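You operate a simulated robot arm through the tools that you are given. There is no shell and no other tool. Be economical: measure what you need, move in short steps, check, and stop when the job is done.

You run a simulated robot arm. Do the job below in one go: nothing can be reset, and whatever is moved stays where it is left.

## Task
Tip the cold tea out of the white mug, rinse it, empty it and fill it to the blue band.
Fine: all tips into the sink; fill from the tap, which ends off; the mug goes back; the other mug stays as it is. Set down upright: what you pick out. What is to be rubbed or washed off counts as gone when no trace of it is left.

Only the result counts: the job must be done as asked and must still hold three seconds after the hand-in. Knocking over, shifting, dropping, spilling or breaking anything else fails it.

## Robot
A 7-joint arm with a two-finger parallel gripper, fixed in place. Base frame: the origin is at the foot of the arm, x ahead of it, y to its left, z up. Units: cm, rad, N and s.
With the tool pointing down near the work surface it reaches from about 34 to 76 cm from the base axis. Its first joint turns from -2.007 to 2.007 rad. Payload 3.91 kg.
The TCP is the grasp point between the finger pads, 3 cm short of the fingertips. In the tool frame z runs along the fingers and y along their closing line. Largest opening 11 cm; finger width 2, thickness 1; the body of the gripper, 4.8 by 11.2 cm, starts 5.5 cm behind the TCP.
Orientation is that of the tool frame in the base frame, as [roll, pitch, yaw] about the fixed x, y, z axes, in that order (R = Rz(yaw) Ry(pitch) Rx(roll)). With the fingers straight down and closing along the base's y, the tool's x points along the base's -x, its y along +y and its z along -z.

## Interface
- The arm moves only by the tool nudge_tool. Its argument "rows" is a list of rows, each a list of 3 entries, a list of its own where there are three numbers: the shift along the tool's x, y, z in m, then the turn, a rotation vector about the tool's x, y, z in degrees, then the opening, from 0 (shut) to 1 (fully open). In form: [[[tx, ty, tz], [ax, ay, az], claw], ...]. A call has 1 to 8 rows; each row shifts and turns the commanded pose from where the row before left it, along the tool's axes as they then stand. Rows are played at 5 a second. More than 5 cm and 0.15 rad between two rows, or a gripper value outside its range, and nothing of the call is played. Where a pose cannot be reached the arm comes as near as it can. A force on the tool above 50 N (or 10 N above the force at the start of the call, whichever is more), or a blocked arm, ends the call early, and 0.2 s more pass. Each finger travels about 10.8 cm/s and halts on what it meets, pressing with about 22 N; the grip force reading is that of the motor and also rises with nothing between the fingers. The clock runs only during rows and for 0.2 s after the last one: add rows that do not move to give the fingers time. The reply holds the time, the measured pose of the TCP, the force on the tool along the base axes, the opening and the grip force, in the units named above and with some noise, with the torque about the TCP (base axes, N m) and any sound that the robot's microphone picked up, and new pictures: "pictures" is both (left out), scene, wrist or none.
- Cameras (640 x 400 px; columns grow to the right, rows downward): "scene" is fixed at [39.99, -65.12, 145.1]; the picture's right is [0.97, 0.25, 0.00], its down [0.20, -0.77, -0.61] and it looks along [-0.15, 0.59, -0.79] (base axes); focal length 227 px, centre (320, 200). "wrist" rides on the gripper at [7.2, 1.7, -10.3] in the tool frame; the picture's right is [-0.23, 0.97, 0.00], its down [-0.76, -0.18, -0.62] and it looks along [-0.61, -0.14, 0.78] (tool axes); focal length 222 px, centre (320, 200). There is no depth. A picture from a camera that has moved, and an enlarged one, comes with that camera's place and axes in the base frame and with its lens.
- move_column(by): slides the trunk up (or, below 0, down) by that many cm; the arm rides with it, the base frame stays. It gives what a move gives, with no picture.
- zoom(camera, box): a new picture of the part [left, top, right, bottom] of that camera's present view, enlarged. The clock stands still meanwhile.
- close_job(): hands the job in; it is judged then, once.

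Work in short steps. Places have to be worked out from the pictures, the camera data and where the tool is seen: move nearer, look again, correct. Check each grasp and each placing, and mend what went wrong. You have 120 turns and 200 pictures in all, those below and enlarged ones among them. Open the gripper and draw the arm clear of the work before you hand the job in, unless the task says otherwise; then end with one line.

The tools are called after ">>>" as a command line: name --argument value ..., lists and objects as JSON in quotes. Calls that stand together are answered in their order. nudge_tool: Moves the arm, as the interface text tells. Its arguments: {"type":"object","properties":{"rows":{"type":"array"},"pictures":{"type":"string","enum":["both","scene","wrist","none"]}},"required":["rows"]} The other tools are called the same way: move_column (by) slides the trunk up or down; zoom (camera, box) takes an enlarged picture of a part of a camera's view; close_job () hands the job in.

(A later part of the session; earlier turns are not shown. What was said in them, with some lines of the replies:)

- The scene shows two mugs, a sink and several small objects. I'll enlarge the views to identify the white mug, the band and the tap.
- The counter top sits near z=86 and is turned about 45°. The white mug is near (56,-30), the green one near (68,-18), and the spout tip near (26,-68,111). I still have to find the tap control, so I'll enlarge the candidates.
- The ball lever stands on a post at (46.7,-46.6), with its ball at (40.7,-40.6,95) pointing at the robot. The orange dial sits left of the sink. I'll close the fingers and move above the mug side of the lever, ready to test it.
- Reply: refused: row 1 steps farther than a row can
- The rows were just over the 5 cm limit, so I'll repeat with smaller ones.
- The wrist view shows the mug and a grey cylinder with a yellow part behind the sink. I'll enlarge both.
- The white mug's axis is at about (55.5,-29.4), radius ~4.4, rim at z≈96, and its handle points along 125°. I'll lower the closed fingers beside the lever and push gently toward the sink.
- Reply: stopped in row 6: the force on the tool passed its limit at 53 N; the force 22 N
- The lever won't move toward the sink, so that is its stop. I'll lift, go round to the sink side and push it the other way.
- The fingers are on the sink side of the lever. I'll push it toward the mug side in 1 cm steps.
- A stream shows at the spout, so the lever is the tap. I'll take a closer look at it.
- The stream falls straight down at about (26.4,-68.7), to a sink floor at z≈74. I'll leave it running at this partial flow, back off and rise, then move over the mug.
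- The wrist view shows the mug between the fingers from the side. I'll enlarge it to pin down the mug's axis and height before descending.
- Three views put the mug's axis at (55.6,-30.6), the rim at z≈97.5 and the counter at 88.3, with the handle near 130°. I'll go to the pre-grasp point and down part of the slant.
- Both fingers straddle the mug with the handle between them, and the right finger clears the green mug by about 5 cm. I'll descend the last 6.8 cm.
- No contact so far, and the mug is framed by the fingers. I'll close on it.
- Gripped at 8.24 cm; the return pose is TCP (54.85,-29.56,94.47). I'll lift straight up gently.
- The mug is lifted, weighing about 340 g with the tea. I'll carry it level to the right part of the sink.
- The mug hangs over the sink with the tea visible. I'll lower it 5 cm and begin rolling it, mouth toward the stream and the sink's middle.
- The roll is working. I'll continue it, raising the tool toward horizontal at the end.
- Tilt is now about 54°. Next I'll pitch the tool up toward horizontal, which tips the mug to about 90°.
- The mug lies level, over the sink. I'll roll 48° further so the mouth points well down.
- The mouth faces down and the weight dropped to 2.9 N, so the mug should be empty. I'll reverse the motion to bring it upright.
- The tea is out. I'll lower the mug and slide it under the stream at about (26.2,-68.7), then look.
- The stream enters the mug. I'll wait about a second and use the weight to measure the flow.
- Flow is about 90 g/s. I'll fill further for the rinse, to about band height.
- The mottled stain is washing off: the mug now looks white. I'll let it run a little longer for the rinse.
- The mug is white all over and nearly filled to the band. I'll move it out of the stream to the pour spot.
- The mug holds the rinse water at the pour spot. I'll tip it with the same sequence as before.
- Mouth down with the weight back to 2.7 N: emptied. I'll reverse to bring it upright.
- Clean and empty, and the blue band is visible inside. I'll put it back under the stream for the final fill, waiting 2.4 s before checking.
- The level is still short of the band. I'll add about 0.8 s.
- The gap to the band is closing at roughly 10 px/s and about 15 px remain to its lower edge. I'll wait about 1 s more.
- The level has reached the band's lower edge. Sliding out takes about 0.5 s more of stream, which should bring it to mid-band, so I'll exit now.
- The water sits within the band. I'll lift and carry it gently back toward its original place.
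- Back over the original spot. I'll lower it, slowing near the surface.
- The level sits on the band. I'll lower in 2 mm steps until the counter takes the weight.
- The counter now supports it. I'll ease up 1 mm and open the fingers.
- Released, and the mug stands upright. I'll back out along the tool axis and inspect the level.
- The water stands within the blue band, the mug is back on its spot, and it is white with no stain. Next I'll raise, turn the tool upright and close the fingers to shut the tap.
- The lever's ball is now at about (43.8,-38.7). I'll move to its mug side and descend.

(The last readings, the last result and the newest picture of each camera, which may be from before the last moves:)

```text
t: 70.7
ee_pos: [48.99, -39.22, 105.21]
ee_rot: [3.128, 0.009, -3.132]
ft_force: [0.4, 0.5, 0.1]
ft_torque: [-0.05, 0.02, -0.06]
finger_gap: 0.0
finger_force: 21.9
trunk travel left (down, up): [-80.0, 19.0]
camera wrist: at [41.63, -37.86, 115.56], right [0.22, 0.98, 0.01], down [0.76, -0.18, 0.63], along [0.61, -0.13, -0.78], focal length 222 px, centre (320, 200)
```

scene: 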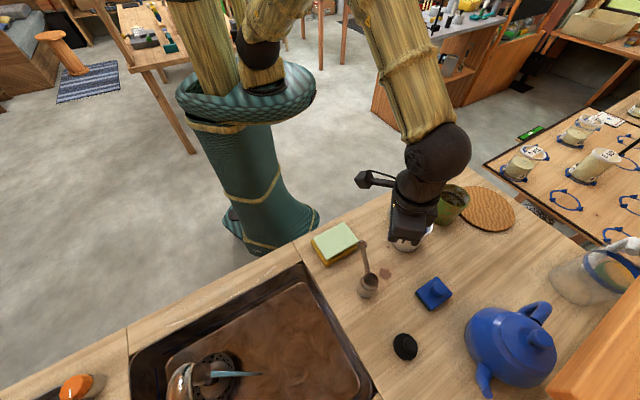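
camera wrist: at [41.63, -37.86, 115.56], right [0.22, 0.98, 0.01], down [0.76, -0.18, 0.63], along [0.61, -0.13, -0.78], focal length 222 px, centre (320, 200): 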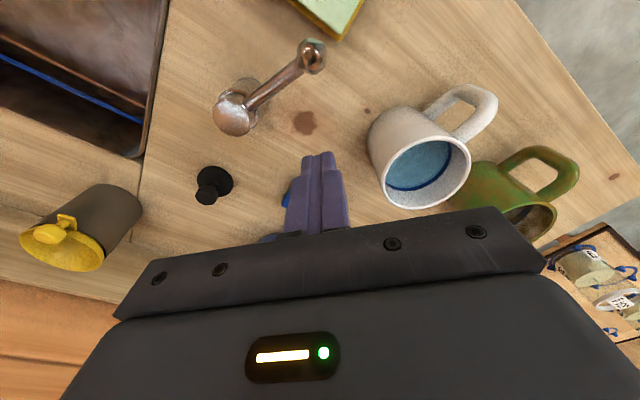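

Clear on this side. I'll go down and push the lever back in the off direction.

>>> nudge_tool --rows '[[[0, 0, 0.044], [0, 0, 0], 0], [[0, 0, 0.044], [0, 0, 0], 0], [[0.018, -0.005, 0], [0, 0, 0], 0], [[0.01, -0.004, 0], [0, 0, 0], 0], [[0.008, -0.003, 0], [0, 0, 0], 0], [[0.008, -0.002, 0], [0, 0, 0], 0], [[0.004, -0.002, 0], [0, 0, 0], 0], [[0, 0, 0], [0, 0, 0], 0]]'

>>> zoom --camera "scene" --box '[140, 310, 320, 400]'

```text
t: 72.5
ee_pos: [44.41, -40.88, 96.24]
ee_rot: [3.13, 0.01, -3.13]
ft_force: [0.2, 0.4, -0.2]
ft_torque: [0.01, -0.03, -0.01]
finger_gap: 0.01
finger_force: 21.7
trunk travel left (down, up): [-80.0, 19.0]
camera wrist: at [36.99, -39.44, 106.77], right [0.22, 0.98, 0.01], down [0.76, -0.18, 0.63], along [0.61, -0.13, -0.78], focal length 222 px, centre (320, 200)
```

scene: 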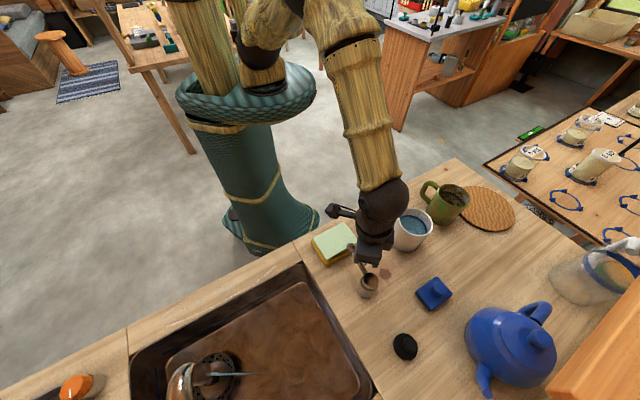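
wrist: 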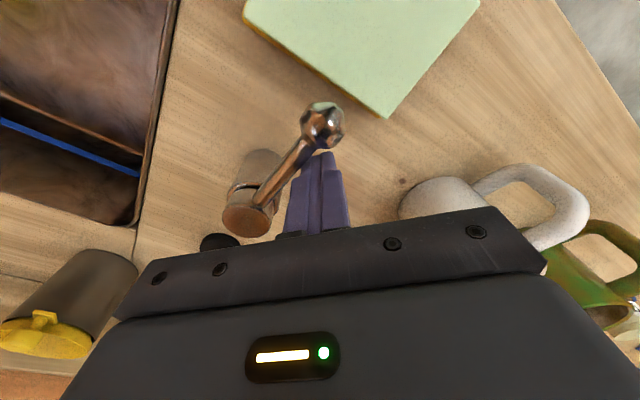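

```text
3.56 times, centred on (230, 355) of scene
camera zoom: at [39.99, -65.12, 145.1], right [0.97, 0.25, 0.0], down [0.2, -0.77, -0.61], along [-0.15, 0.59, -0.79], focal length 806 px, centre (640, -351)
```

zoom: 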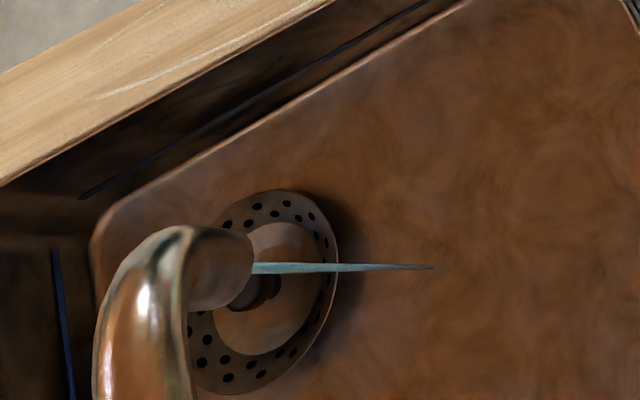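

The stream has thinned, so the lever is nearly closed. I'll push on toward the stop in small steps.

>>> nudge_tool --rows '[[[0.002, -0.002, 0], [0, 0, 0], 0], [[0.002, -0.002, 0], [0, 0, 0], 0], [[0.002, -0.002, 0], [0, 0, 0], 0], [[0.002, -0.002, 0], [0, 0, 0], 0], [[0, 0, 0], [0, 0, 0], 0]]' --pictures "none"

>>> zoom --camera "scene" --box '[140, 310, 320, 400]'

```text
t: 73.7
ee_pos: [43.94, -41.34, 96.39]
ee_rot: [3.129, 0.009, -3.127]
ft_force: [14.4, 16.5, 0.7]
ft_torque: [0.23, -0.21, -0.03]
finger_gap: 0.01
finger_force: 21.7
trunk travel left (down, up): [-80.0, 19.0]
```

```text
3.56 times, centred on (230, 355) of scene
camera zoom: at [39.99, -65.12, 145.1], right [0.97, 0.25, 0.0], down [0.2, -0.77, -0.61], along [-0.15, 0.59, -0.79], focal length 806 px, centre (640, -351)
```

zoom: 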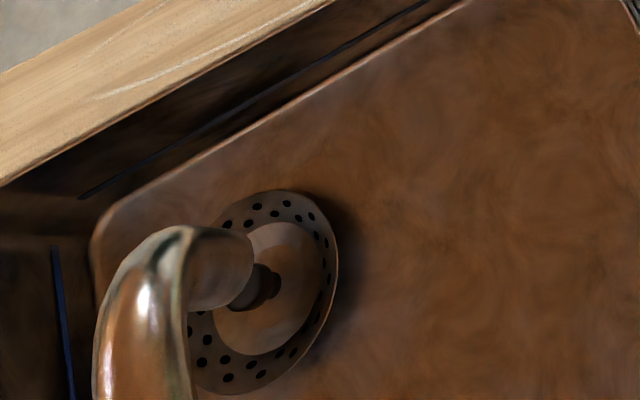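

The stream is gone and the lever is hard on its stop. I'll back off, raise clear, open the gripper and check everything.

>>> nudge_tool --rows '[[[-0.008, 0.008, 0], [0, 0, 0], 0], [[0, 0, -0.045], [0, 0, 0], 0], [[0, 0, -0.045], [0, 0, 0], 0], [[0.03, 0.02, -0.03], [0, 0, 0], 0.5], [[0.03, 0.02, -0.03], [0, 0, 0], 1], [[0.03, 0.02, 0], [0, 0, 0], 1], [[0.03, 0, 0], [0, 0, 0], 1], [[0, 0, 0], [0, 0, 0], 1]]'

>>> zoom --camera "scene" --box '[300, 160, 540, 310]'

>>> zoom --camera "scene" --box '[140, 310, 320, 400]'

```text
t: 75.5
ee_pos: [32.24, -35.21, 111.35]
ee_rot: [3.13, 0.006, -3.131]
ft_force: [-0.5, 0.3, 0.6]
ft_torque: [-0.04, 0.01, 0.0]
finger_gap: 11.0
finger_force: 0.0
trunk travel left (down, up): [-80.0, 19.0]
camera wrist: at [24.88, -33.8, 121.71], right [0.22, 0.98, 0.01], down [0.76, -0.18, 0.63], along [0.61, -0.13, -0.78], focal length 222 px, centre (320, 200)
```

scene: 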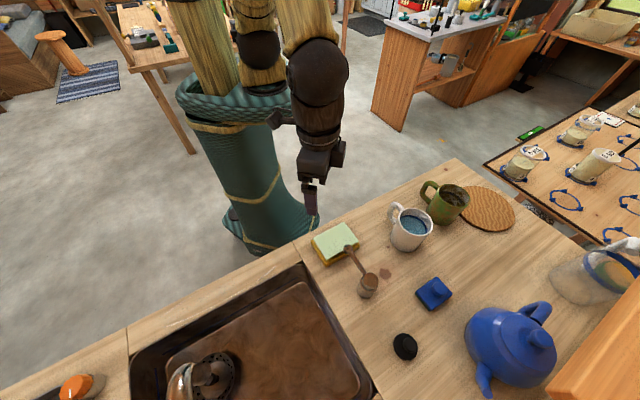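
wrist: 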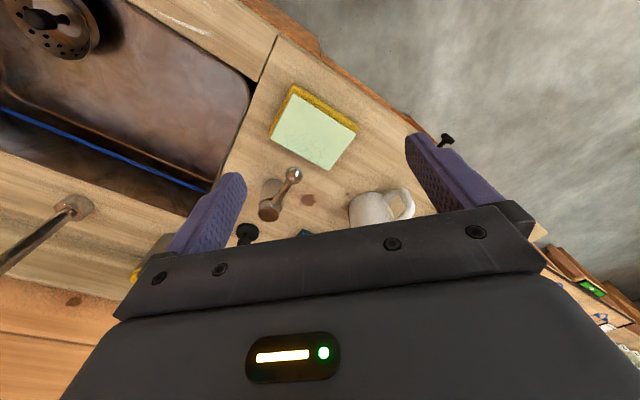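

```text
2.67 times, centred on (420, 235) of scene
camera zoom: at [39.99, -65.12, 145.1], right [0.97, 0.25, 0.0], down [0.2, -0.77, -0.61], along [-0.15, 0.59, -0.79], focal length 604 px, centre (53, 107)
```

zoom: 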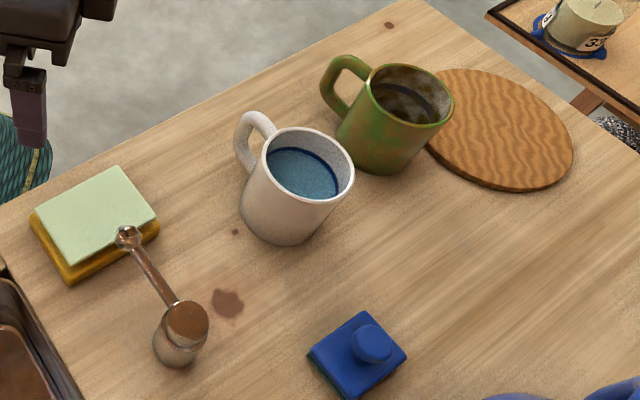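

```text
3.56 times, centred on (230, 355) of scene
camera zoom: at [39.99, -65.12, 145.1], right [0.97, 0.25, 0.0], down [0.2, -0.77, -0.61], along [-0.15, 0.59, -0.79], focal length 806 px, centre (640, -351)
```

zoom: 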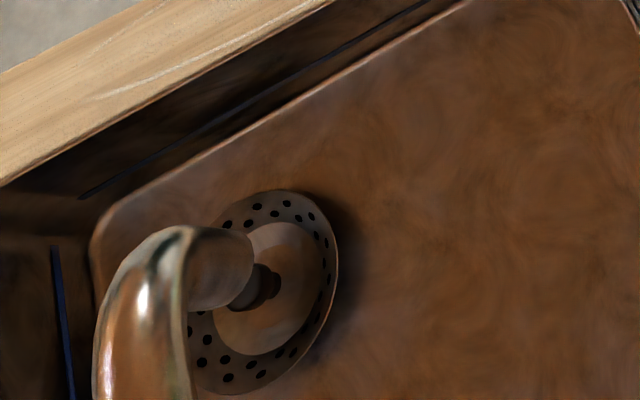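

The mug is in its place, clean and filled to the band. The tap is off, everything else looks untouched, and the arm is clear and open, so I'm handing in.

>>> close_job

```text
The job is handed in.
```

The white mug was emptied of tea, rinsed clean, emptied again, filled to the blue band and set back upright in its place. The tap is off and the green mug wasn't touched.
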